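You operate a simulated robot arm through the tools that you are given. There is no shell and no other tool.

You run a simulated two-armed robot. Do the job below in one go: nothing can be reset, and whatever is moved stays where it is left.

## Task
Put the bagged book on the low shelf of the frame bench away on the top of the low wooden bench. Take the bundle of letters marked "May" from the top shelf of the book truck and put it on the loan sheet on a grey board. Take the large harbour print and leave it on the wide beige folder. The order is free.

Only the result counts: the job must be done as asked and must still hold three seconds after the hand-in. Knocking over, shifting, dropping, spilling or breaking anything else fails it. Flat cloth is picked up by pressing the open fingertips on it (5 to 10 N) and closing them slowly along it; thin cloth reads only 2 to 8 mm in the jaws.

## Robot
Two 7-joint arms with two-finger grippers on one trunk, on a base that moves. Base frame: it is fixed to the floor where the robot stands at the start and does not move with it; the origin is under the middle of the robot, x ahead of it, y to its left, z up. Lengths are in mm, angles in rad, forces in N, time in s.
The left shoulder is at the start at [70, 139, 1283], the right one opposite. Each reaches about 855 mm from its shoulder. Places, roughly: bundle of letters [-1000, 1500, 1000]; large harbour print [500, 2250, 250]; loan sheet on a grey board [-1750, 1000, 750]; top of the low wooden bench [3200, -100, 600]; wide beige folder [-1250, 3250, 750]. Payload 3.43 kg a hand.
Tool frame (each hand has its own): the origin (TCP) lies between the finger pads and is the grasp point; the fingertips stand 30 mm ahead of it; z points along the fingers, y is the line along which they close. The gripper opens to 104 mm; its body begins 57 mm behind the TCP.
Orientation is that of the tool frame in the base frame, as a unit quaternion [x, y, z, w]. With the fingers straight down and closing along the base's y, the tool's x points along the base's -x, its y along +y and its z along -z.

## Interface
- The arms move only by the tool drive_tool. It takes "left_motion", "right_motion" or both (then of equal length, played together; a hand with none holds still); each is a list that holds one entry, the list of rows, each a list of 7 numbers: the shift along the tool's x, y, z in mm, then the turn, a rotation vector about the tool's x, y, z in rad, then the gripper command, from -1 (fully open) to 1 (shut), values between in proportion. In form: [[[tx, ty, tz, rx, ry, rz, fingers], ...]]. A call has 1 to 20 rows; each row is the pose to reach, as a shift and turn from the pose commanded when the call began, along the tool's axes at that moment. Each row takes 0.2 s and may step no farther than 50 mm and 0.15 rad from the row before; otherwise, or with a gripper value out of range, the whole call is refused. A pose out of reach is approached as far as the arm can. The call stops where the force on the tool passes 40 N (or 10 N more than at its start, if that is more) or the arm is blocked; 0.2 s more then pass. The fingers move at their own pace (about 45 mm/s each) and stop on an object; they squeeze with about 22 N. The grip force told is the motor's: it shows also when the fingers shut on nothing. Time passes only in rows, and 0.2 s behind the last, so rows that repeat a pose let the fingers close. The reply holds the time, the measured pose of the TCP, the force on the tool along the base axes, the opening and the grip force, in the units named above and with some noise, with the torque about the TCP (base axes, N m) and any sound that the robot's microphone picked up.
- Cameras (640 x 400 px; columns grow to the right, rows downward): "scene" is now at [103, 17.8, 1459.2]; the picture's right is [0.42, -0.91, 0.00], its down [-0.84, -0.40, -0.36] and it looks along [0.33, 0.15, -0.93] (base axes); focal length 265 px, centre (320, 200). "left" rides on the left gripper at [67, -18, -90] in its tool frame; the picture's right is [0.25, 0.97, 0.00], its down [-0.73, 0.19, -0.66] and it looks along [-0.64, 0.17, 0.75] (tool axes); focal length 218 px, centre (320, 200). "right" rides on the right gripper at [67, 18, -90] in its tool frame; the picture's right is [-0.25, 0.97, 0.00], its down [-0.73, -0.19, -0.66] and it looks along [-0.64, -0.17, 0.75] (tool axes); focal length 218 px, centre (320, 200). There is no depth. A picture from a camera that has moved, and an enlarged one, comes with that camera's place and axes in the base frame and with its lens. The place of the scene camera against the robot may be out by one fixed shift of up to 18 mm in any direction.
- grab_frame(camera): a new picture of that camera. No time passes.
- lift_body(by): slides the trunk up (or, below 0, down) by that many mm; the arms and the scene camera ride with it, the base frame stays. It gives what a move gives, with no picture.
- drive_base(legs): drives the robot by 1 to 6 legs, each [ahead, left, turn to the left] in mm, mm and rad, along the robot's own axes; the way and the turn of a leg run together, so that a leg with both is an arc; at most 1500 mm and 3.142 rad a leg. The arms and the cameras ride along, it lands a little off, and it stops where it bumps. It gives what a move gives.
- turn_head(pan, tilt): turns the head with the scene camera to pan (to the left, within 1.501 rad either way) and tilt (down, from -0.506 to 1.204), counted from straight ahead of the robot. It gives what a move gives.
- zoom(camera, box): a new picture of the part [left, top, right, bottom] of that camera's present view, enlarged. No time passes.
- finish_job(): hands the job in; it is judged then, once.

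Places have to be worked out from the pictures, the camera data and where the tool is seen. Open the grippers and draw the arms clear of the work before you hand the job in, unless the task says otherwise.

The tools are called after "Emit:" by a JSON object that holds its "method" and its "body". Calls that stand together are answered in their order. drive_tool: Moves the arms, as the interface text tells. Its arguments: {"type":"object","properties":{"left_motion":{"type":"array"},"right_motion":{"type":"array"}},"required":[]} The other tools are called the same way: lift_body (by) moves the trunk up or down; drive_base (legs) drives the base; turn_head (pan, tilt) turns the head that bears the scene camera; grab_frame (camera) takes a picture; zoom (camera, box) takes an enlarged picture of a part of a camera's view; finish_job () hands the job in.

At the start:

```text
time_s: 0.0
left_position: [225.8, 208.2, 745.7]
left_tcp_rot: [0.0, 1.0, -0.001, 0.0]
left_wrist_force: [0.8, 0.1, 0.3]
left_moment: [0.02, -0.02, 0.02]
left_gripper_width: 104.3
left_finger_force: 0.1
right_position: [304.1, -50.1, 825.6]
right_tcp_rot: [0.0, 1.0, 0.0, 0.0]
right_wrist_force: [-0.6, 0.3, -0.2]
right_moment: [-0.01, -0.01, -0.01]
right_gripper_width: 104.1
right_finger_force: 0.0
trunk travel left (down, up): [-778.0, 162.0]
robot x, y, heading: [-2.4, 4.5, 0.001]
head pan, tilt (commanded): [0.438, 1.199]
```

scene: 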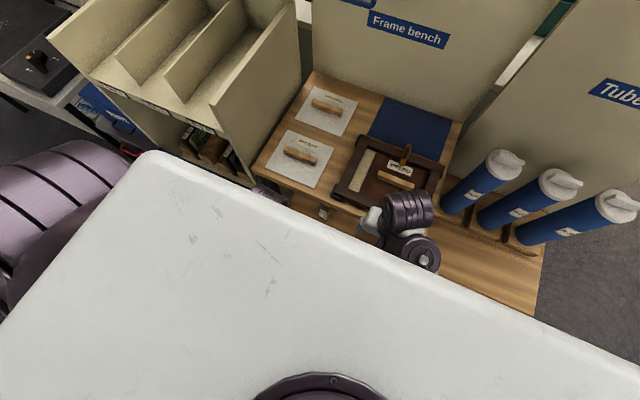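
right: 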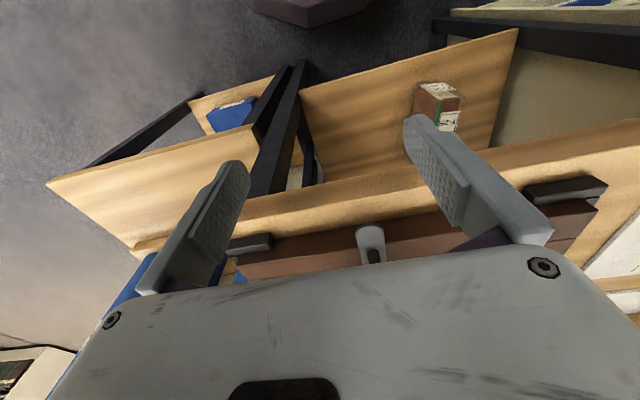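
left: 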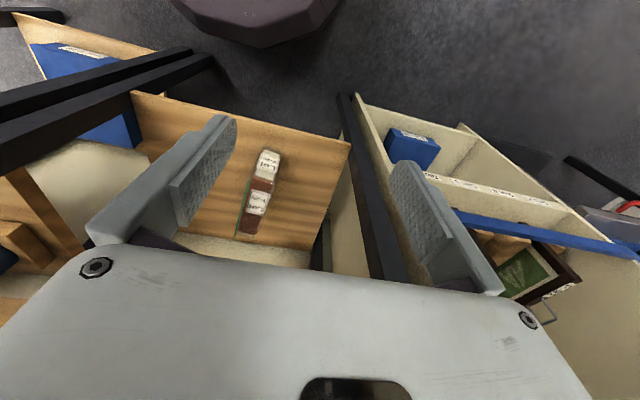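

I start by looking around; the first pictures show a frame bench right ahead with lower shelves. I turn the head to look ahead with less tilt.

Emit:
{"method": "turn_head", "body": {"pan": 0.0, "tilt": 0.6}}

Emit:
{"method": "grab_frame", "body": {"camera": "scene"}}

```text
time_s: 1.0
left_position: [227.5, 208.5, 745.6]
left_tcp_rot: [0.0, 1.0, -0.001, 0.0]
left_wrist_force: [0.1, 0.2, -0.2]
left_moment: [0.0, -0.01, -0.01]
left_gripper_width: 104.0
left_finger_force: 0.1
right_position: [303.1, -50.4, 825.5]
right_tcp_rot: [0.0, 1.0, 0.0, 0.001]
right_wrist_force: [0.9, 0.8, -0.8]
right_moment: [-0.01, -0.02, 0.0]
right_gripper_width: 104.0
right_finger_force: 0.1
trunk travel left (down, up): [-778.0, 162.0]
robot x, y, heading: [5.3, -2.7, -0.002]
head pan, tilt (commanded): [0.0, 0.6]
```

```text
taken
camera scene: at [140.7, -5.9, 1503.6], right [0.0, -1.0, 0.0], down [-0.57, 0.0, -0.82], along [0.82, 0.0, -0.57], focal length 265 px, centre (320, 200)
```

scene: 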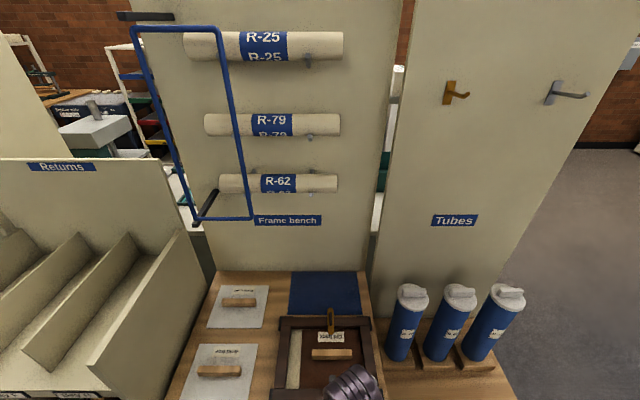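

The frame bench with a back panel stands right in front; the tube stand is to its right. I look left and right for the other furniture.

Emit:
{"method": "turn_head", "body": {"pan": 0.9, "tilt": 0.4}}

Emit:
{"method": "grab_frame", "body": {"camera": "scene"}}

Emit:
{"method": "turn_head", "body": {"pan": 1.5, "tilt": 0.4}}

Emit:
{"method": "grab_frame", "body": {"camera": "scene"}}

Emit:
{"method": "turn_head", "body": {"pan": -0.8, "tilt": 0.4}}

Emit:
{"method": "grab_frame", "body": {"camera": "scene"}}

Emit:
{"method": "turn_head", "body": {"pan": -1.5, "tilt": 0.4}}

Emit:
{"method": "grab_frame", "body": {"camera": "scene"}}

```text
time_s: 2.2
left_position: [226.1, 209.9, 745.5]
left_tcp_rot: [0.0, 1.0, -0.001, 0.0]
left_wrist_force: [-0.1, -0.8, -0.4]
left_moment: [0.01, 0.0, -0.05]
left_gripper_width: 104.0
left_finger_force: 0.1
right_position: [304.5, -49.7, 826.3]
right_tcp_rot: [0.0, 1.0, 0.0, 0.0]
right_wrist_force: [-0.3, 0.1, 0.4]
right_moment: [0.0, 0.01, 0.03]
right_gripper_width: 104.0
right_finger_force: 0.0
trunk travel left (down, up): [-778.0, 162.0]
robot x, y, heading: [1.9, 0.3, -0.002]
head pan, tilt (commanded): [0.901, 0.4]
```

```text
taken
camera scene: at [109.9, 66.6, 1521.9], right [0.78, -0.62, 0.0], down [-0.24, -0.3, -0.92], along [0.57, 0.72, -0.39], focal length 265 px, centre (320, 200)
```

scene: 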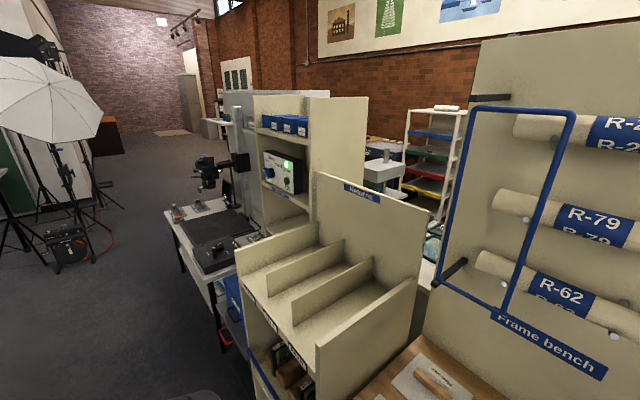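

```text
time_s: 3.2
left_position: [226.3, 209.3, 746.3]
left_tcp_rot: [0.0, 1.0, 0.0, 0.0]
left_wrist_force: [-0.5, 1.0, 0.9]
left_moment: [0.01, 0.0, 0.0]
left_gripper_width: 104.0
left_finger_force: 0.1
right_position: [304.3, -50.1, 826.2]
right_tcp_rot: [0.0, 1.0, 0.0, 0.0]
right_wrist_force: [0.9, -0.3, 0.7]
right_moment: [0.03, -0.01, 0.01]
right_gripper_width: 103.9
right_finger_force: 0.0
trunk travel left (down, up): [-778.0, 162.0]
robot x, y, heading: [-2.0, -1.1, 0.0]
head pan, tilt (commanded): [1.499, 0.4]
```

```text
taken
camera scene: at [59.0, 86.4, 1521.9], right [1.0, -0.07, 0.0], down [-0.03, -0.39, -0.92], along [0.07, 0.92, -0.39], focal length 265 px, centre (320, 200)
```

scene: 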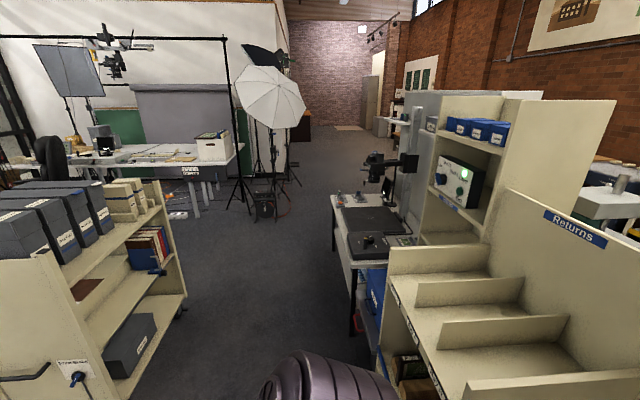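

```text
time_s: 5.3
left_position: [226.2, 208.8, 745.2]
left_tcp_rot: [0.0, 1.0, 0.0, 0.0]
left_wrist_force: [-1.1, -0.5, 0.8]
left_moment: [-0.01, 0.01, -0.02]
left_gripper_width: 104.2
left_finger_force: 0.0
right_position: [303.6, -50.1, 826.7]
right_tcp_rot: [0.0, 1.0, -0.001, 0.0]
right_wrist_force: [-0.2, 0.0, 1.2]
right_moment: [0.0, 0.0, 0.01]
right_gripper_width: 103.8
right_finger_force: 0.0
trunk travel left (down, up): [-778.0, 162.0]
robot x, y, heading: [-0.7, -1.3, -0.001]
head pan, tilt (commanded): [-0.799, 0.4]
```

```text
taken
camera scene: at [116.9, -72.3, 1521.9], right [-0.72, -0.7, 0.0], down [-0.27, 0.28, -0.92], along [0.64, -0.66, -0.39], focal length 265 px, centre (320, 200)
```

scene: 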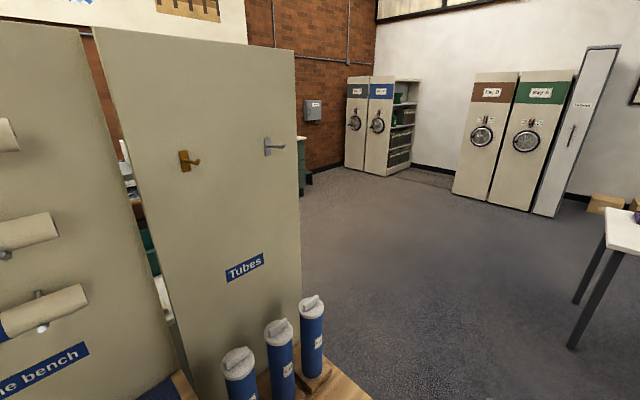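

```text
time_s: 6.4
left_position: [224.6, 208.3, 745.0]
left_tcp_rot: [0.001, 1.0, 0.0, 0.0]
left_wrist_force: [0.2, -0.3, 0.0]
left_moment: [-0.02, 0.03, -0.02]
left_gripper_width: 104.2
left_finger_force: 0.0
right_position: [304.0, -49.8, 825.7]
right_tcp_rot: [0.0, 1.0, 0.0, 0.0]
right_wrist_force: [-0.1, 0.4, -0.1]
right_moment: [0.02, -0.02, 0.02]
right_gripper_width: 103.9
right_finger_force: 0.1
trunk travel left (down, up): [-778.0, 162.0]
robot x, y, heading: [-0.5, 1.7, 0.001]
head pan, tilt (commanded): [-1.499, 0.4]
```

```text
taken
camera scene: at [59.0, -98.4, 1521.9], right [-1.0, -0.07, 0.0], down [-0.03, 0.39, -0.92], along [0.07, -0.92, -0.39], focal length 265 px, centre (320, 200)
```

scene: 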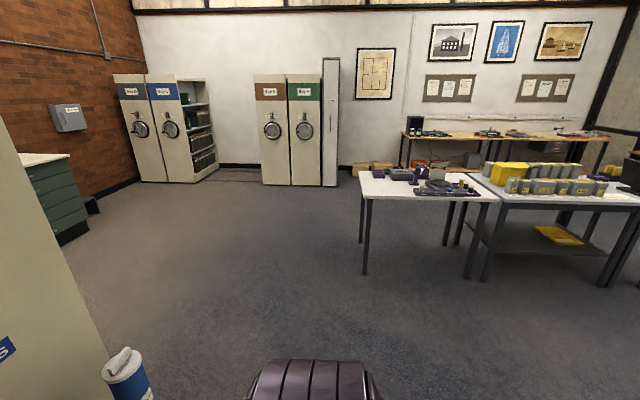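

The low bench must be behind the panel at x≈3200, the book truck to the back left. I now zoom into the wrist views, which show the lower shelves of the frame bench.

Emit:
{"method": "zoom", "body": {"camera": "left", "box": [0, 0, 400, 250]}}

Emit:
{"method": "zoom", "body": {"camera": "right", "box": [0, 0, 640, 290]}}

Emit:
{"method": "zoom", "body": {"camera": "left", "box": [320, 80, 640, 330]}}

```text
1.60 times, centred on (200, 125) of left
camera zoom: at [157.7, 191.4, 835.4], right [-0.25, 0.97, 0.0], down [0.73, 0.19, 0.66], along [0.64, 0.17, -0.75], focal length 349 px, centre (512, 320)
```

zoom: 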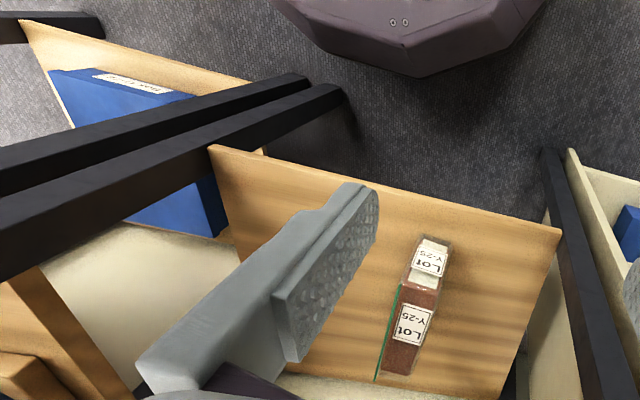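

```text
1.00 times, centred on (320, 145) of right (not enlarged: the box is as wide or as high as the picture)
camera zoom: at [236.1, -31.7, 915.2], right [0.25, 0.97, 0.0], down [0.73, -0.19, 0.66], along [0.64, -0.17, -0.75], focal length 218 px, centre (320, 255)
```

zoom: 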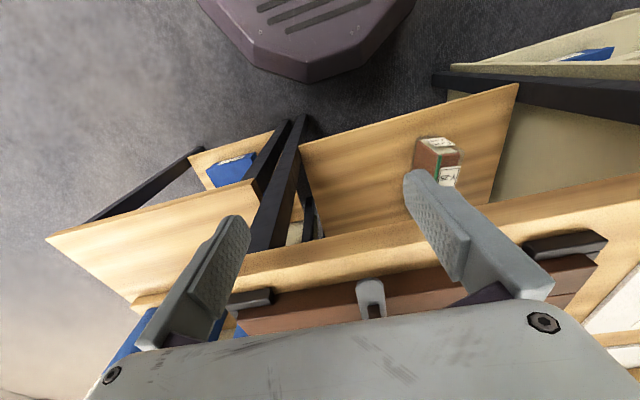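

```text
1.60 times, centred on (480, 205) of left
camera zoom: at [157.7, 191.4, 835.4], right [-0.25, 0.97, 0.0], down [0.73, 0.19, 0.66], along [0.64, 0.17, -0.75], focal length 349 px, centre (64, 192)
```

zoom: 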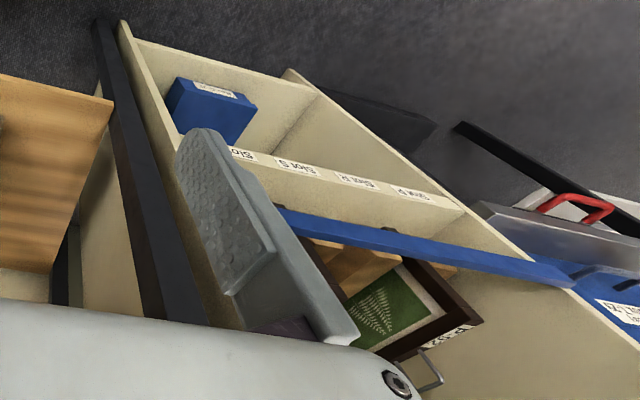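

The book in a clear bag marked "Lot Y-25" is on the middle low shelf (about z≈414, front edge x≈351). I zoom in on it from both wrist cameras to get its shape.

Emit:
{"method": "zoom", "body": {"camera": "left", "box": [210, 130, 310, 250]}}

Emit:
{"method": "zoom", "body": {"camera": "right", "box": [390, 60, 490, 130]}}

Emit:
{"method": "zoom", "body": {"camera": "left", "box": [0, 0, 160, 160]}}

```text
3.33 times, centred on (260, 190) of left
camera zoom: at [157.7, 191.4, 835.4], right [-0.25, 0.97, 0.0], down [0.73, 0.19, 0.66], along [0.64, 0.17, -0.75], focal length 728 px, centre (520, 233)
```

zoom: 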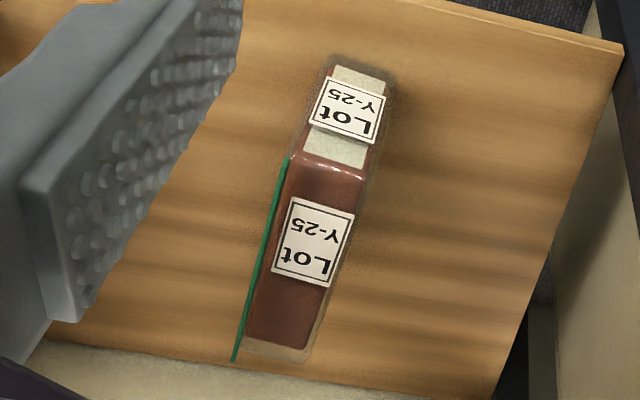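

```text
5.71 times, centred on (440, 95) of right
camera zoom: at [236.1, -31.7, 915.2], right [0.25, 0.97, 0.0], down [0.73, -0.19, 0.66], along [0.64, -0.17, -0.75], focal length 1247 px, centre (-366, 800)
```

zoom: 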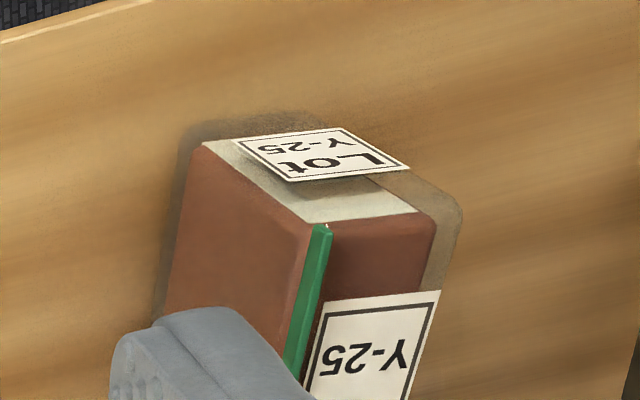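

```text
2.50 times, centred on (80, 80) of left
camera zoom: at [157.7, 191.4, 835.4], right [-0.25, 0.97, 0.0], down [0.73, 0.19, 0.66], along [0.64, 0.17, -0.75], focal length 546 px, centre (920, 500)
```

zoom: 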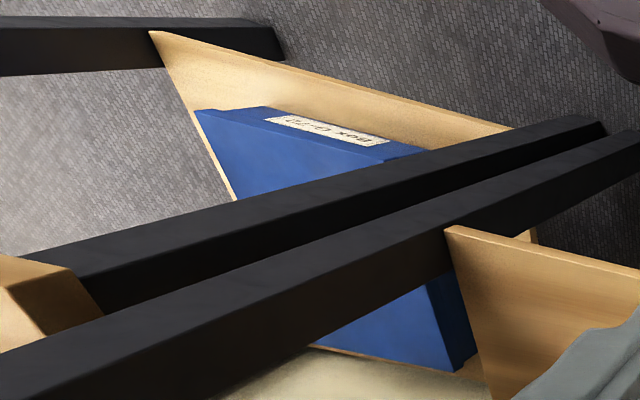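

The book stands spine-up on the shelf, roughly 36 mm thick, 98 high, 166 deep, front at x≈409. Before driving, I check the near surroundings on the left and right, tilted further down.

Emit:
{"method": "turn_head", "body": {"pan": 1.5, "tilt": 0.9}}

Emit:
{"method": "grab_frame", "body": {"camera": "scene"}}

Emit:
{"method": "turn_head", "body": {"pan": -1.5, "tilt": 0.9}}

Emit:
{"method": "grab_frame", "body": {"camera": "scene"}}

```text
time_s: 9.0
left_position: [225.9, 208.0, 746.6]
left_tcp_rot: [0.0, 1.0, 0.0, 0.0]
left_wrist_force: [0.2, -0.2, 0.0]
left_moment: [0.0, -0.01, -0.02]
left_gripper_width: 104.1
left_finger_force: 0.0
right_position: [304.1, -50.7, 826.1]
right_tcp_rot: [0.0, 1.0, 0.0, 0.0]
right_wrist_force: [-0.5, 0.9, -0.6]
right_moment: [-0.01, 0.0, 0.02]
right_gripper_width: 104.0
right_finger_force: 0.0
trunk travel left (down, up): [-778.0, 162.0]
robot x, y, heading: [-1.4, 0.6, 0.0]
head pan, tilt (commanded): [1.499, 0.901]
```

```text
taken
camera scene: at [57.7, 69.3, 1478.9], right [1.0, -0.07, 0.0], down [-0.06, -0.78, -0.62], along [0.04, 0.62, -0.78], focal length 265 px, centre (320, 200)
```

scene: 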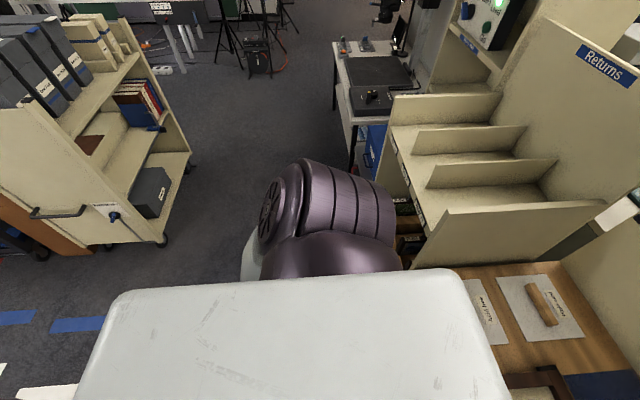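

```text
time_s: 11.6
left_position: [225.7, 210.1, 745.4]
left_tcp_rot: [-0.001, 1.0, 0.0, -0.001]
left_wrist_force: [-0.4, -0.2, 0.9]
left_moment: [0.0, -0.03, 0.03]
left_gripper_width: 104.1
left_finger_force: 0.1
right_position: [304.0, -49.2, 824.9]
right_tcp_rot: [0.001, 1.0, 0.0, -0.001]
right_wrist_force: [0.2, -0.4, 0.0]
right_moment: [0.0, 0.0, 0.02]
right_gripper_width: 104.0
right_finger_force: 0.1
trunk travel left (down, up): [-778.0, 162.0]
robot x, y, heading: [-0.0, -0.4, -0.002]
head pan, tilt (commanded): [-1.499, 0.901]
```

```text
taken
camera scene: at [57.7, -81.3, 1478.9], right [-1.0, -0.07, 0.0], down [-0.06, 0.78, -0.62], along [0.04, -0.62, -0.78], focal length 265 px, centre (320, 200)
```

scene: 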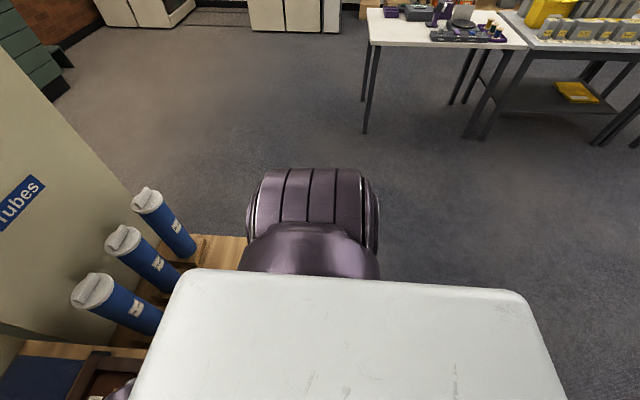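

The floor behind is free to at least x≈-1000 on both sides. I back off 500 mm to see the bench and its low shelf from a distance.

Emit:
{"method": "drive_base", "body": {"legs": [[-500, 0, 0]]}}

Emit:
{"method": "turn_head", "body": {"pan": 0.0, "tilt": 0.8}}

Emit:
{"method": "grab_frame", "body": {"camera": "scene"}}

```text
time_s: 14.5
left_position: [-274.5, 207.8, 745.7]
left_tcp_rot: [-0.008, 1.0, 0.0, 0.0]
left_wrist_force: [0.3, -0.8, 0.9]
left_moment: [-0.03, 0.0, 0.0]
left_gripper_width: 103.8
left_finger_force: 0.0
right_position: [-191.9, -49.5, 824.9]
right_tcp_rot: [-0.007, 1.0, 0.0, 0.0]
right_wrist_force: [0.2, 0.0, 0.7]
right_moment: [-0.04, 0.04, -0.07]
right_gripper_width: 104.0
right_finger_force: 0.1
trunk travel left (down, up): [-778.0, 162.0]
robot x, y, heading: [-500.2, -5.9, 0.021]
head pan, tilt (commanded): [-1.499, 0.901]
```

```text
time_s: 16.1
left_position: [-274.1, 208.7, 746.2]
left_tcp_rot: [-0.009, 1.0, 0.0, -0.001]
left_wrist_force: [-0.2, 0.2, -0.3]
left_moment: [0.03, -0.01, -0.02]
left_gripper_width: 104.0
left_finger_force: 0.0
right_position: [-193.6, -49.3, 827.7]
right_tcp_rot: [-0.008, 1.0, -0.001, 0.0]
right_wrist_force: [-0.4, 0.5, -0.2]
right_moment: [-0.02, -0.02, -0.01]
right_gripper_width: 103.9
right_finger_force: 0.0
trunk travel left (down, up): [-778.0, 162.0]
robot x, y, heading: [-497.7, -1.1, 0.015]
head pan, tilt (commanded): [0.0, 0.799]
```

```text
taken
camera scene: at [-364.8, -8.0, 1486.8], right [0.02, -1.0, 0.0], down [-0.72, -0.01, -0.7], along [0.7, 0.01, -0.72], focal length 265 px, centre (320, 200)
```

scene: 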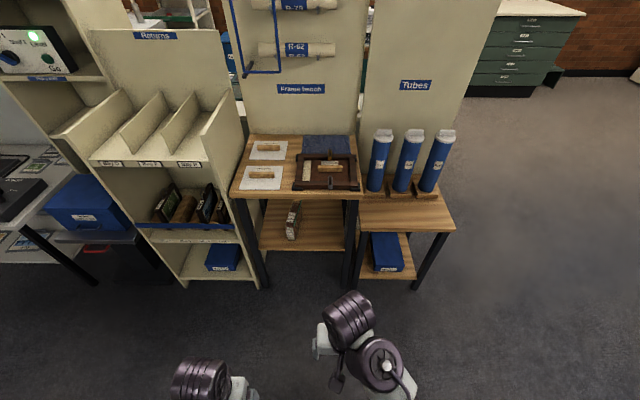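

Now I see the whole bench: top with frame, book on the shelf under it. I lower the trunk by 350 mm for a flatter look at the shelf.

Emit:
{"method": "lift_body", "body": {"by": -350}}

Emit:
{"method": "turn_head", "body": {"pan": 0.1, "tilt": 0.5}}

Emit:
{"method": "grab_frame", "body": {"camera": "scene"}}

Emit:
{"method": "zoom", "body": {"camera": "scene", "box": [220, 120, 420, 320]}}

```text
time_s: 19.6
left_position: [-275.4, 208.3, 394.9]
left_tcp_rot: [-0.008, 1.0, -0.001, 0.0]
left_wrist_force: [0.4, 0.6, 0.3]
left_moment: [-0.02, 0.0, -0.01]
left_gripper_width: 104.1
left_finger_force: 0.1
right_position: [-192.7, -49.3, 475.8]
right_tcp_rot: [-0.008, 1.0, 0.0, 0.001]
right_wrist_force: [-1.0, 0.4, 0.2]
right_moment: [0.01, -0.04, 0.01]
right_gripper_width: 104.1
right_finger_force: 0.1
trunk travel left (down, up): [-428.0, 512.0]
robot x, y, heading: [-497.7, -6.1, 0.014]
head pan, tilt (commanded): [0.0, 0.799]
```

```text
time_s: 20.4
left_position: [-274.8, 207.7, 395.5]
left_tcp_rot: [-0.008, 1.0, 0.0, -0.001]
left_wrist_force: [-0.5, -0.1, 0.4]
left_moment: [0.02, 0.03, 0.01]
left_gripper_width: 104.3
left_finger_force: 0.1
right_position: [-192.5, -50.1, 475.7]
right_tcp_rot: [-0.009, 1.0, -0.001, 0.0]
right_wrist_force: [-0.5, 0.2, 1.0]
right_moment: [0.01, 0.0, 0.02]
right_gripper_width: 104.1
right_finger_force: 0.1
trunk travel left (down, up): [-428.0, 512.0]
robot x, y, heading: [-497.2, -4.1, 0.013]
head pan, tilt (commanded): [0.099, 0.499]
```

```text
taken
camera scene: at [-355.1, 1.2, 1162.7], right [0.12, -0.99, 0.0], down [-0.48, -0.06, -0.88], along [0.87, 0.1, -0.48], focal length 265 px, centre (320, 200)
```

scene: 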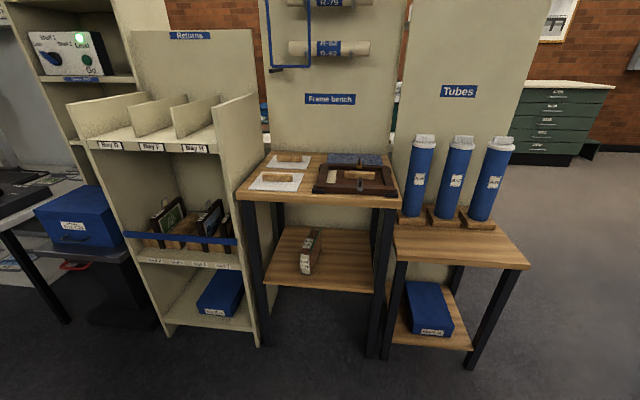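

```text
2.00 times, centred on (320, 220) of scene
camera zoom: at [-355.1, 1.2, 1162.7], right [0.12, -0.99, 0.0], down [-0.48, -0.06, -0.88], along [0.87, 0.1, -0.48], focal length 529 px, centre (320, 160)
```

zoom: 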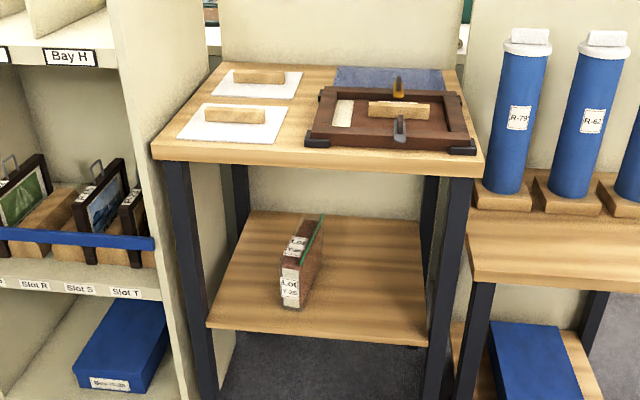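

The shelf front edge is at about x≈350, bench top near z≈760, book top about z≈512. I tilt the left fingers 45° forward and bring the hand up in front of the robot to the height needed, in free space.

Emit:
{"method": "drive_tool", "body": {"left_motion": [[[-33, -8, -10, 0, -0.098, 0, -1], [-66, -17, -21, 0, -0.196, 0, -1], [-98, -25, -32, 0, -0.294, 0, -1], [-131, -33, -43, 0, -0.392, 0, -1], [-164, -42, -53, 0, -0.49, 0, -1], [-197, -50, -64, 0, -0.588, 0, -1], [-230, -59, -74, 0, -0.686, 0, -1], [-262, -67, -85, 0, -0.785, 0, -1], [-262, -67, -85, 0, -0.785, 0, -1]]]}}

Emit:
{"method": "grab_frame", "body": {"camera": "scene"}}

Emit:
{"method": "grab_frame", "body": {"camera": "left"}}

```text
time_s: 22.4
left_position: [-11.7, 147.1, 482.0]
left_tcp_rot: [-0.008, 0.923, 0.004, 0.384]
left_wrist_force: [0.1, -0.2, -0.6]
left_moment: [0.02, 0.01, -0.02]
left_gripper_width: 103.8
left_finger_force: 0.0
right_position: [-192.0, -48.4, 476.0]
right_tcp_rot: [-0.008, 1.0, -0.001, 0.0]
right_wrist_force: [0.0, 0.3, 0.5]
right_moment: [0.0, -0.02, -0.04]
right_gripper_width: 104.0
right_finger_force: 0.1
trunk travel left (down, up): [-428.0, 512.0]
robot x, y, heading: [-497.7, -3.2, 0.016]
head pan, tilt (commanded): [0.099, 0.499]
```

```text
taken
camera scene: at [-355.0, 1.4, 1162.8], right [0.12, -0.99, 0.0], down [-0.48, -0.06, -0.88], along [0.87, 0.1, -0.48], focal length 265 px, centre (320, 200)
```

scene: 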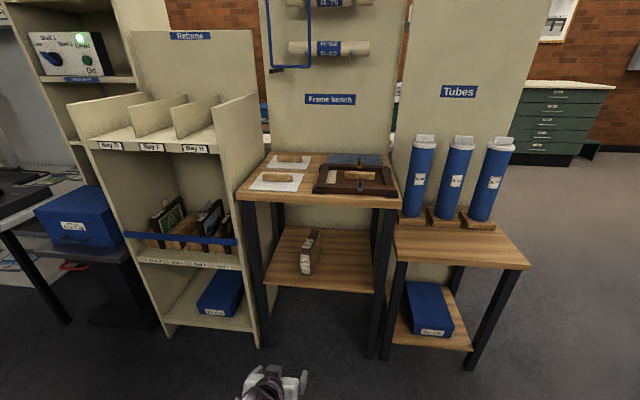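

```text
taken
camera left: at [-123.4, 126.9, 498.9], right [-0.19, 0.96, -0.18], down [0.05, 0.19, 0.98], along [0.98, 0.18, -0.08], focal length 218 px, centre (320, 200)
```

left: 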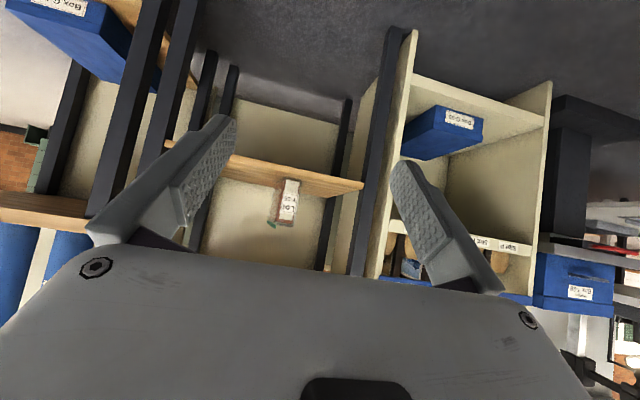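

The wrist camera now looks level (upside down) at the book. I zoom to measure its front face and lateral position.

Emit:
{"method": "zoom", "body": {"camera": "left", "box": [200, 130, 380, 245]}}

```text
3.48 times, centred on (290, 188) of left
camera zoom: at [-123.4, 126.9, 498.9], right [-0.19, 0.96, -0.18], down [0.05, 0.19, 0.98], along [0.98, 0.18, -0.08], focal length 759 px, centre (424, 244)
```

zoom: 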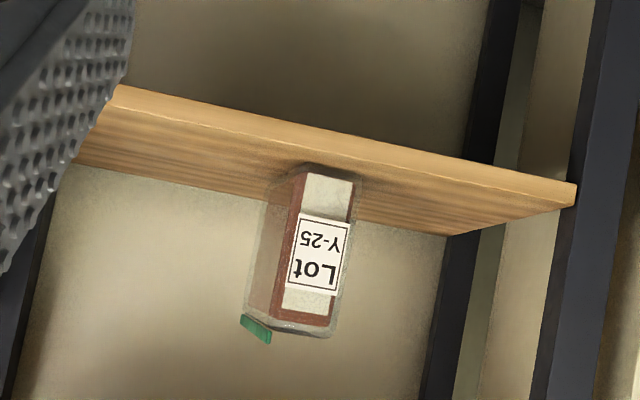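

Front face measured: y≈134–168, z≈420–523 at x≈409. I drive 290 mm ahead so the hand stops short of the shelf edge.

Emit:
{"method": "drive_base", "body": {"legs": [[290, 0, -0.014]]}}

Emit:
{"method": "grab_frame", "body": {"camera": "left"}}

Emit:
{"method": "grab_frame", "body": {"camera": "scene"}}

```text
time_s: 24.4
left_position: [280.7, 138.6, 482.8]
left_tcp_rot: [0.0, 0.924, 0.0, 0.382]
left_wrist_force: [-0.2, -0.1, 0.4]
left_moment: [0.01, -0.01, 0.0]
left_gripper_width: 104.2
left_finger_force: 0.0
right_position: [94.7, -53.5, 475.1]
right_tcp_rot: [0.002, 1.0, 0.0, -0.001]
right_wrist_force: [0.2, -0.1, -0.4]
right_moment: [-0.03, 0.02, 0.01]
right_gripper_width: 104.0
right_finger_force: 0.1
trunk travel left (down, up): [-428.0, 512.0]
robot x, y, heading: [-209.1, -1.9, -0.002]
head pan, tilt (commanded): [0.099, 0.499]
```

```text
taken
camera left: at [168.3, 121.4, 498.6], right [-0.18, 0.97, -0.18], down [0.05, 0.19, 0.98], along [0.98, 0.16, -0.08], focal length 218 px, centre (320, 200)
```

left: 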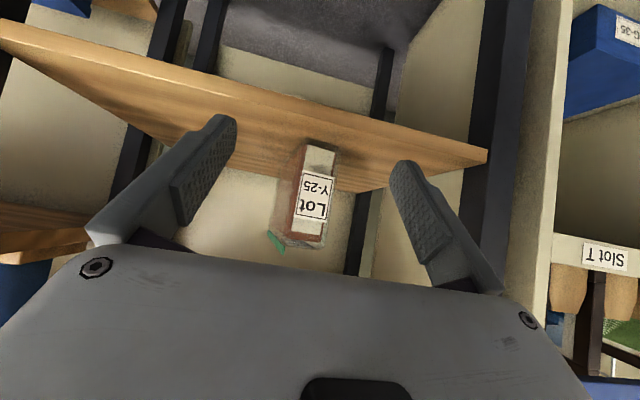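

```text
taken
camera scene: at [-64.7, 0.6, 1162.7], right [0.1, -1.0, 0.0], down [-0.48, -0.05, -0.88], along [0.87, 0.08, -0.48], focal length 265 px, centre (320, 200)
```

scene: 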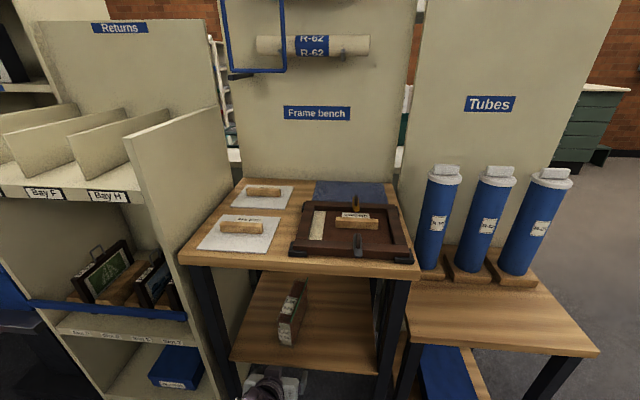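

The hand is in front of the shelf, book between the fingers in view. I zoom to fix the book's pose precisely.

Emit:
{"method": "zoom", "body": {"camera": "left", "box": [240, 120, 400, 260]}}

Emit:
{"method": "zoom", "body": {"camera": "scene", "box": [200, 170, 440, 400]}}

```text
2.86 times, centred on (320, 190) of left
camera zoom: at [168.3, 121.4, 498.6], right [-0.18, 0.97, -0.18], down [0.05, 0.19, 0.98], along [0.98, 0.16, -0.08], focal length 624 px, centre (320, 229)
```

zoom: 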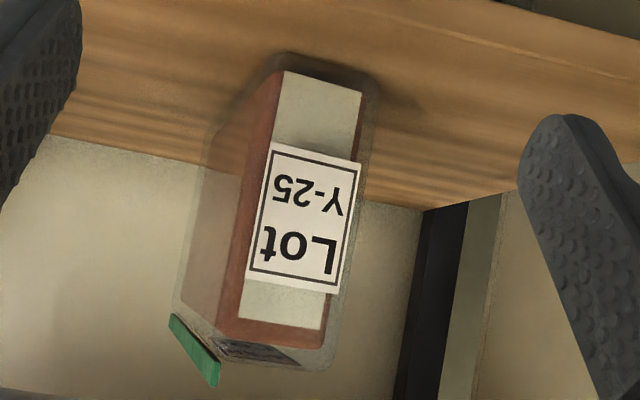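

```text
1.74 times, centred on (320, 285) of scene
camera zoom: at [-64.7, 0.6, 1162.7], right [0.1, -1.0, 0.0], down [-0.48, -0.05, -0.88], along [0.87, 0.08, -0.48], focal length 460 px, centre (320, 52)
```

zoom: 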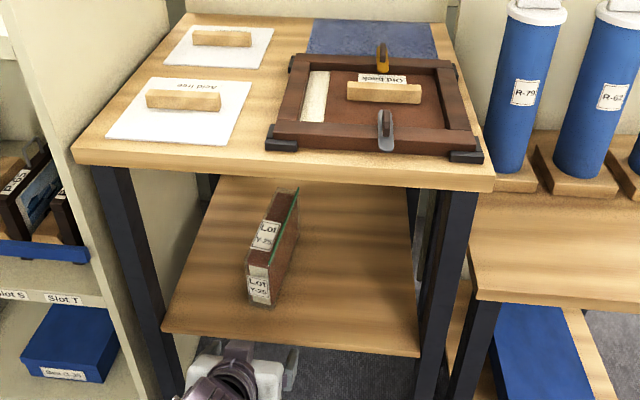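

The book's axis is yawed about −0.14 rad, its bag's green zip flap stands up ~15 mm above the −y top edge, so I'll come in flatter (fingers 20° below level) and grip about 35–40 mm deep near z≈500. First I pitch the hand and line up with it.

Emit:
{"method": "drive_tool", "body": {"left_motion": [[[-11, 7, 3, 0, -0.145, 0, -1], [-22, 14, 6, 0, -0.29, 0, -1], [-33, 21, 8.5, 0, -0.436, 0, -1], [-33, 21, 8.5, 0, -0.436, 0, -1]]]}}

Emit:
{"method": "grab_frame", "body": {"camera": "left"}}

```text
time_s: 25.4
left_position: [308.7, 159.5, 499.7]
left_tcp_rot: [0.0, 0.819, 0.0, 0.573]
left_wrist_force: [0.0, -0.4, -0.5]
left_moment: [0.01, -0.02, 0.0]
left_gripper_width: 104.0
left_finger_force: 0.0
right_position: [94.5, -52.4, 475.3]
right_tcp_rot: [0.003, 1.0, -0.001, 0.0]
right_wrist_force: [-0.1, -0.1, -0.7]
right_moment: [-0.01, -0.01, 0.01]
right_gripper_width: 103.7
right_finger_force: 0.1
trunk travel left (down, up): [-428.0, 512.0]
robot x, y, heading: [-208.4, -3.6, -0.0]
head pan, tilt (commanded): [0.099, 0.499]
```

```text
taken
camera left: at [200.8, 142.3, 467.4], right [-0.08, 0.97, -0.24], down [-0.37, 0.19, 0.91], along [0.93, 0.16, 0.34], focal length 218 px, centre (320, 200)
```

left: 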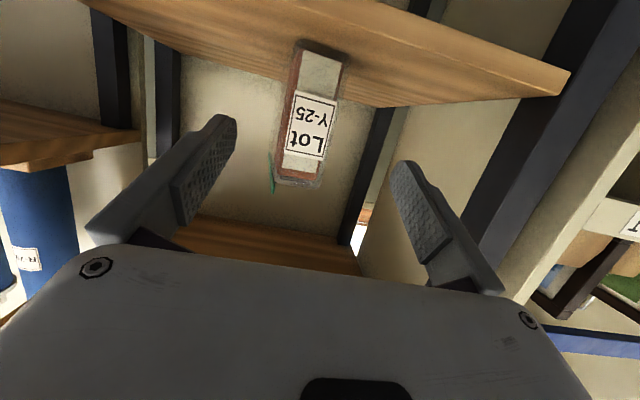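

The hand is level with the book's upper half. I zoom once more to check the book's yaw and the zip flap from here.

Emit:
{"method": "zoom", "body": {"camera": "left", "box": [250, 30, 370, 205]}}

```text
2.29 times, centred on (310, 118) of left
camera zoom: at [200.8, 142.3, 467.4], right [-0.08, 0.97, -0.24], down [-0.37, 0.19, 0.91], along [0.93, 0.16, 0.34], focal length 499 px, centre (343, 389)
```

zoom: 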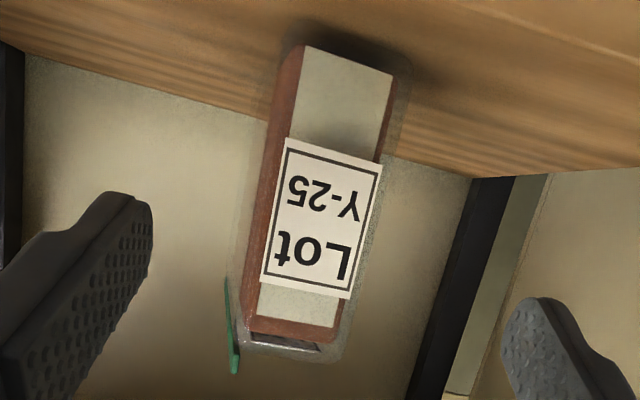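

Book yaw refined to ≈ −0.13 rad, front at (410, 151). I yaw the hand to match and advance along the book's axis to just short of the grasp.

Emit:
{"method": "drive_tool", "body": {"left_motion": [[[0, 4, 0, 0.122, 0, 0.0445, -1], [-10, 0.5, 28, 0.122, 0, 0.0445, -1], [-20, -3, 56, 0.122, 0, 0.0445, -1], [-31, -7.5, 85, 0.122, 0, 0.0445, -1], [-31, -7.5, 85, 0.122, 0, 0.0445, -1]]]}}

Emit:
{"method": "grab_frame", "body": {"camera": "left"}}

Emit:
{"method": "grab_frame", "body": {"camera": "scene"}}

```text
time_s: 26.6
left_position: [398.3, 151.1, 500.4]
left_tcp_rot: [0.055, 0.817, -0.039, 0.572]
left_wrist_force: [-0.3, 0.0, 0.2]
left_moment: [-0.01, 0.01, -0.01]
left_gripper_width: 104.0
left_finger_force: 0.1
right_position: [95.0, -52.5, 476.7]
right_tcp_rot: [0.002, 1.0, 0.0, 0.001]
right_wrist_force: [0.4, 0.8, -0.6]
right_moment: [0.0, 0.01, 0.01]
right_gripper_width: 104.1
right_finger_force: 0.0
trunk travel left (down, up): [-428.0, 512.0]
robot x, y, heading: [-207.6, -0.1, -0.004]
head pan, tilt (commanded): [0.099, 0.499]
```

```text
taken
camera left: at [288.4, 148.3, 467.8], right [0.04, 0.97, -0.24], down [-0.34, 0.24, 0.91], along [0.94, 0.04, 0.34], focal length 218 px, centre (320, 200)
```

left: 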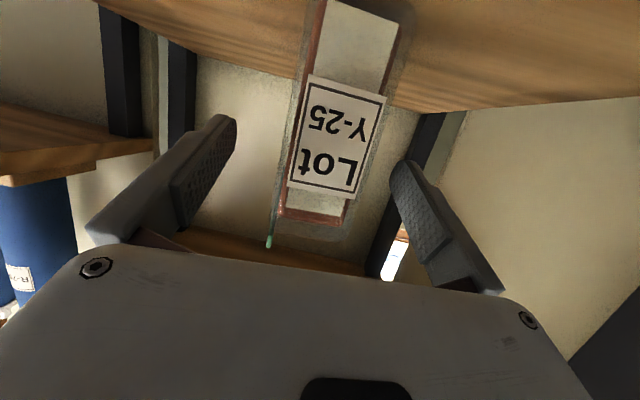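

```text
taken
camera scene: at [-65.5, 0.6, 1162.8], right [0.1, -1.0, 0.0], down [-0.48, -0.05, -0.88], along [0.87, 0.08, -0.48], focal length 265 px, centre (320, 200)
```

scene: 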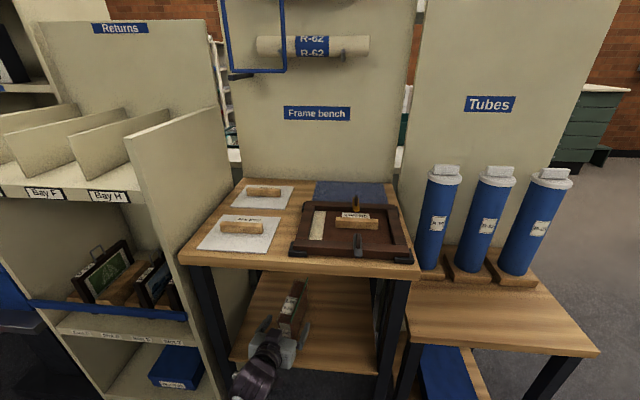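

The book sits centred between the open fingers. I advance the last 43 mm along the axis and close the fingers.

Emit:
{"method": "drive_tool", "body": {"left_motion": [[[-5, 0, 14, 0, 0, 0, -1], [-10, 0, 28, 0, 0, 0, -1], [-15, 0, 41, 0, 0, 0, -1], [-15, 0, 41, 0, 0, 0, -1], [-15, 0, 41, 0, 0, 0, 0], [-15, 0, 41, 0, 0, 0, 0.2], [-15, 0, 41, 0, 0, 0, 0.4], [-15, 0, 41, 0, 0, 0, 0.6], [-15, 0, 41, 0, 0, 0, 0.8], [-15, 0, 41, 0, 0, 0, 1], [-15, 0, 41, 0, 0, 0, 1], [-15, 0, 41, 0, 0, 0, 1]]]}}

Emit:
{"method": "grab_frame", "body": {"camera": "left"}}

```text
time_s: 29.1
left_position: [443.2, 145.5, 500.5]
left_tcp_rot: [0.054, 0.818, -0.038, 0.572]
left_wrist_force: [1.7, -1.0, 0.1]
left_moment: [-0.07, -0.09, -0.08]
left_gripper_width: 47.8
left_finger_force: 22.6
right_position: [94.9, -52.5, 474.8]
right_tcp_rot: [0.001, 1.0, 0.0, 0.001]
right_wrist_force: [0.2, 0.3, -0.9]
right_moment: [0.01, -0.02, 0.01]
right_gripper_width: 104.0
right_finger_force: 0.1
trunk travel left (down, up): [-428.0, 512.0]
robot x, y, heading: [-208.9, -1.1, -0.005]
head pan, tilt (commanded): [0.099, 0.499]
```

```text
taken
camera left: at [333.4, 142.5, 467.5], right [0.04, 0.97, -0.24], down [-0.34, 0.24, 0.91], along [0.94, 0.04, 0.34], focal length 218 px, centre (320, 200)
```

left: 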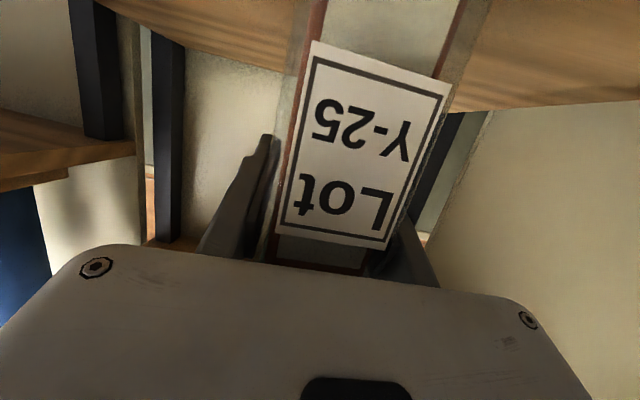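

The fingers hold at 47.8 mm with 22.6 N – the bag is gripped. I lift 15 mm and watch for droop.

Emit:
{"method": "drive_tool", "body": {"left_motion": [[[-4.7, 0, -1.7, 0, 0, 0, 1], [-9.4, 0, -3.4, 0, 0, 0, 1], [-14.1, 0, -5.1, 0, 0, 0, 1], [-18.8, 0, -6.8, 0, 0, 0, 1], [-18.8, 0, -6.8, 0, 0, 0, 1]]]}}

Emit:
{"method": "grab_frame", "body": {"camera": "left"}}

Emit:
{"method": "zoom", "body": {"camera": "scene", "box": [200, 170, 440, 400]}}

```text
time_s: 30.4
left_position: [445.1, 146.4, 519.8]
left_tcp_rot: [0.055, 0.818, -0.038, 0.572]
left_wrist_force: [-0.6, 0.2, -5.3]
left_moment: [0.02, 0.21, 0.0]
left_gripper_width: 47.9
left_finger_force: 21.8
right_position: [95.6, -53.1, 476.3]
right_tcp_rot: [0.001, 1.0, -0.001, -0.002]
right_wrist_force: [1.4, 0.5, 0.6]
right_moment: [0.0, 0.0, 0.01]
right_gripper_width: 103.8
right_finger_force: 0.1
trunk travel left (down, up): [-428.0, 512.0]
robot x, y, heading: [-210.3, 0.2, -0.004]
head pan, tilt (commanded): [0.099, 0.499]
```

```text
taken
camera left: at [334.4, 143.0, 486.8], right [0.04, 0.97, -0.24], down [-0.34, 0.24, 0.91], along [0.94, 0.04, 0.34], focal length 218 px, centre (320, 200)
```

left: 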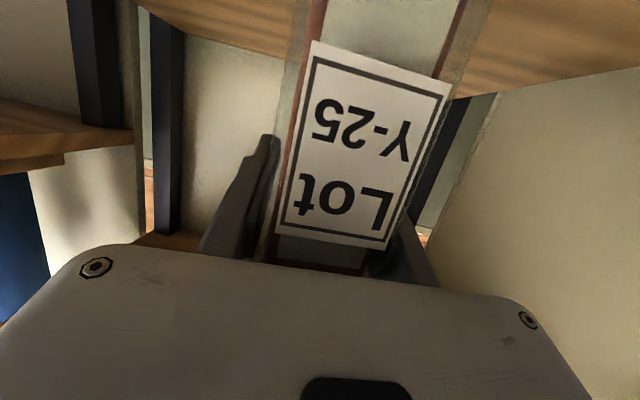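

```text
1.74 times, centred on (320, 285) of scene
camera zoom: at [-64.6, 0.7, 1162.6], right [0.1, -1.0, 0.0], down [-0.48, -0.05, -0.88], along [0.87, 0.08, -0.48], focal length 460 px, centre (320, 52)
```

zoom: 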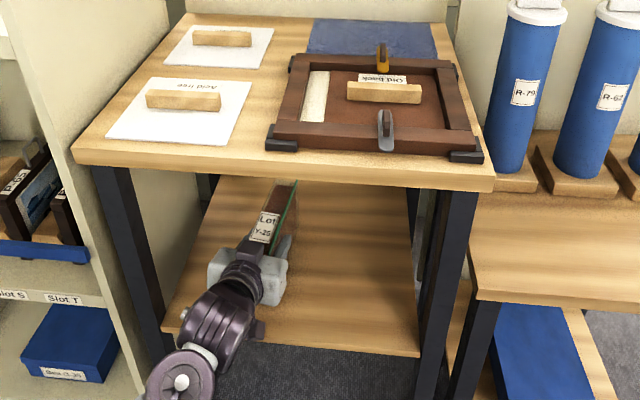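

The book hangs firmly (5.3 N, no droop). I back the base straight out by 450 mm.

Emit:
{"method": "drive_base", "body": {"legs": [[-450, 0, 0]]}}

Emit:
{"method": "grab_frame", "body": {"camera": "scene"}}

```text
time_s: 33.1
left_position: [-10.7, 147.0, 519.4]
left_tcp_rot: [0.055, 0.818, -0.038, 0.571]
left_wrist_force: [-0.9, 0.1, -5.0]
left_moment: [0.02, 0.22, 0.01]
left_gripper_width: 47.5
left_finger_force: 21.8
right_position: [-360.6, -52.1, 475.4]
right_tcp_rot: [0.003, 1.0, 0.0, 0.0]
right_wrist_force: [-0.5, 0.0, 0.3]
right_moment: [0.0, -0.01, 0.02]
right_gripper_width: 104.2
right_finger_force: 0.1
trunk travel left (down, up): [-428.0, 512.0]
robot x, y, heading: [-661.4, 0.9, -0.006]
head pan, tilt (commanded): [0.099, 0.499]
```

```text
taken
camera scene: at [-520.4, 2.2, 1162.7], right [0.09, -1.0, 0.0], down [-0.48, -0.04, -0.88], along [0.87, 0.08, -0.48], focal length 265 px, centre (320, 200)
```

scene: 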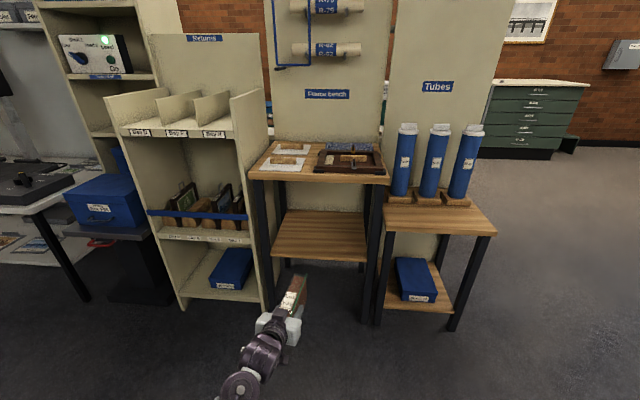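

Clear of the bench. I retract the left arm 200 mm toward the body, then raise the trunk for travel.

Emit:
{"method": "drive_tool", "body": {"left_motion": [[[13.6, -5.2, -37.3, 0, 0, 0, 1], [27.1, -10.4, -74.6, 0, 0, 0, 1], [40.7, -15.6, -111.8, 0, 0, 0, 1], [54.2, -20.8, -149.1, 0, 0, 0, 1], [67.8, -26, -186.4, 0, 0, 0, 1], [67.8, -26, -186.4, 0, 0, 0, 1]]]}}

Emit:
{"method": "lift_body", "body": {"by": 400}}

Emit:
{"method": "grab_frame", "body": {"camera": "scene"}}

```text
time_s: 34.5
left_position: [-210.3, 144.8, 519.4]
left_tcp_rot: [0.055, 0.818, -0.039, 0.572]
left_wrist_force: [0.2, 0.1, -5.0]
left_moment: [0.05, 0.21, 0.01]
left_gripper_width: 47.8
left_finger_force: 21.6
right_position: [-360.9, -51.3, 476.1]
right_tcp_rot: [0.003, 1.0, 0.0, -0.001]
right_wrist_force: [-0.3, 1.1, -0.5]
right_moment: [0.04, 0.01, 0.01]
right_gripper_width: 104.0
right_finger_force: 0.0
trunk travel left (down, up): [-428.0, 512.0]
robot x, y, heading: [-659.3, 3.3, -0.005]
head pan, tilt (commanded): [0.099, 0.499]
```

```text
time_s: 38.3
left_position: [-208.7, 145.9, 919.7]
left_tcp_rot: [0.056, 0.818, -0.039, 0.572]
left_wrist_force: [0.0, 0.1, -4.7]
left_moment: [0.04, 0.19, -0.02]
left_gripper_width: 47.9
left_finger_force: 21.8
right_position: [-360.2, -50.7, 876.2]
right_tcp_rot: [0.003, 1.0, 0.0, 0.001]
right_wrist_force: [0.3, -0.1, 0.4]
right_moment: [0.0, -0.01, -0.02]
right_gripper_width: 104.2
right_finger_force: 0.1
trunk travel left (down, up): [-828.0, 112.0]
robot x, y, heading: [-662.9, 1.6, -0.005]
head pan, tilt (commanded): [0.099, 0.499]
```

```text
taken
camera scene: at [-519.8, 2.3, 1562.7], right [0.09, -1.0, 0.0], down [-0.48, -0.04, -0.88], along [0.87, 0.08, -0.48], focal length 265 px, centre (320, 200)
```

scene: 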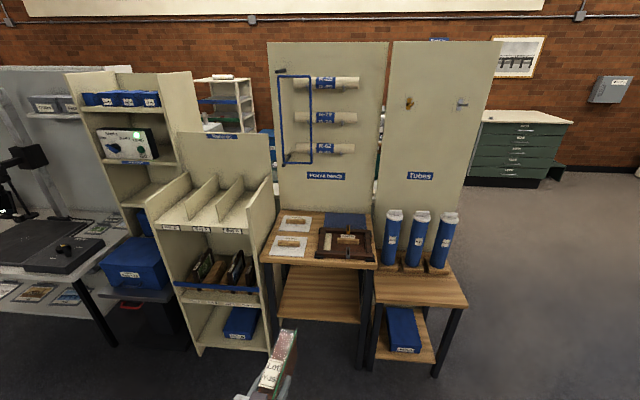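

The floor to the right is open and the tube stand ends near y≈−620. I drive right by 1150 mm, then ahead 1400 mm, and look toward the low bench.

Emit:
{"method": "drive_base", "body": {"legs": [[0, -1150, 0], [1300, 0, 0]]}}

Emit:
{"method": "turn_head", "body": {"pan": 0.3, "tilt": 0.4}}

Emit:
{"method": "grab_frame", "body": {"camera": "scene"}}

```text
time_s: 50.2
left_position: [1062.1, -1042.3, 919.1]
left_tcp_rot: [0.064, 0.817, -0.045, 0.571]
left_wrist_force: [-1.4, 0.5, -5.6]
left_moment: [0.05, 0.21, 0.03]
left_gripper_width: 48.0
left_finger_force: 22.0
right_position: [906.2, -1236.2, 876.2]
right_tcp_rot: [0.014, 1.0, 0.0, 0.0]
right_wrist_force: [0.7, -0.2, 0.5]
right_moment: [-0.02, -0.02, -0.03]
right_gripper_width: 103.9
right_finger_force: 0.2
trunk travel left (down, up): [-828.0, 112.0]
robot x, y, heading: [607.0, -1180.6, -0.026]
head pan, tilt (commanded): [0.099, 0.499]
```

```text
time_s: 51.0
left_position: [1061.9, -1043.0, 918.9]
left_tcp_rot: [0.064, 0.818, -0.045, 0.57]
left_wrist_force: [0.7, 0.8, -4.9]
left_moment: [0.02, 0.18, -0.01]
left_gripper_width: 47.8
left_finger_force: 22.2
right_position: [906.8, -1236.7, 875.5]
right_tcp_rot: [0.013, 1.0, 0.0, 0.0]
right_wrist_force: [0.2, 0.1, -0.1]
right_moment: [0.0, 0.02, -0.01]
right_gripper_width: 103.8
right_finger_force: 0.0
trunk travel left (down, up): [-828.0, 112.0]
robot x, y, heading: [602.7, -1177.5, -0.03]
head pan, tilt (commanded): [0.3, 0.4]
```

```text
taken
camera scene: at [746.9, -1160.4, 1571.8], right [0.27, -0.96, 0.0], down [-0.38, -0.1, -0.92], along [0.89, 0.25, -0.39], focal length 265 px, centre (320, 200)
```

scene: 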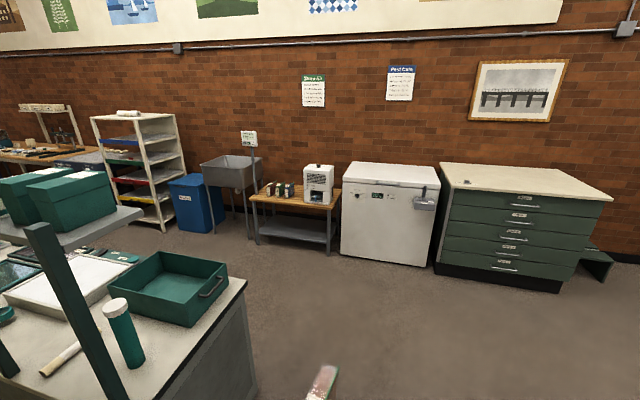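

A low wooden bench with jars and a white machine stands between the sink and the white chest, matching (3200, −100). I zoom in on it.

Emit:
{"method": "zoom", "body": {"camera": "scene", "box": [190, 120, 350, 260]}}

Emit:
{"method": "turn_head", "body": {"pan": 0.9, "tilt": 0.6}}

Emit:
{"method": "grab_frame", "body": {"camera": "scene"}}

```text
2.86 times, centred on (270, 190) of scene
camera zoom: at [746.9, -1160.4, 1571.8], right [0.27, -0.96, 0.0], down [-0.38, -0.1, -0.92], along [0.89, 0.25, -0.39], focal length 756 px, centre (463, 229)
```

zoom: 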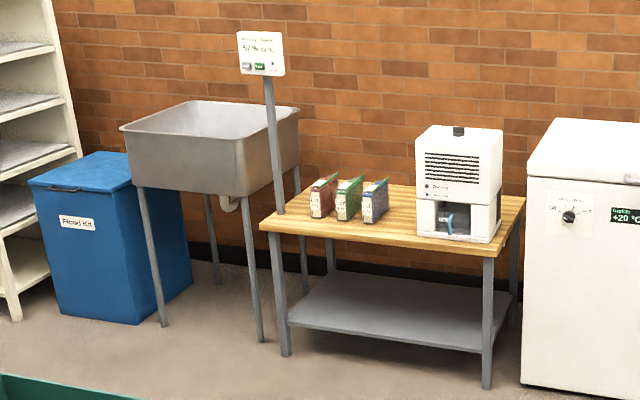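

```text
time_s: 52.0
left_position: [1061.5, -1042.8, 919.1]
left_tcp_rot: [0.065, 0.817, -0.045, 0.571]
left_wrist_force: [-0.1, 0.4, -4.9]
left_moment: [0.05, 0.18, 0.01]
left_gripper_width: 47.8
left_finger_force: 21.7
right_position: [907.9, -1236.7, 875.0]
right_tcp_rot: [0.014, 1.0, 0.0, 0.0]
right_wrist_force: [-0.8, 0.3, -0.1]
right_moment: [0.0, 0.02, 0.03]
right_gripper_width: 103.9
right_finger_force: 0.2
trunk travel left (down, up): [-828.0, 112.0]
robot x, y, heading: [601.3, -1175.6, -0.026]
head pan, tilt (commanded): [0.901, 0.6]
```

```text
taken
camera scene: at [714.4, -1117.6, 1553.6], right [0.77, -0.64, 0.0], down [-0.36, -0.43, -0.82], along [0.53, 0.63, -0.57], focal length 265 px, centre (320, 200)
```

scene: 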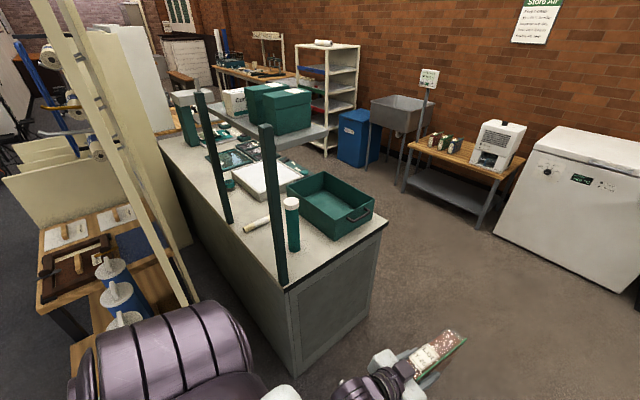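

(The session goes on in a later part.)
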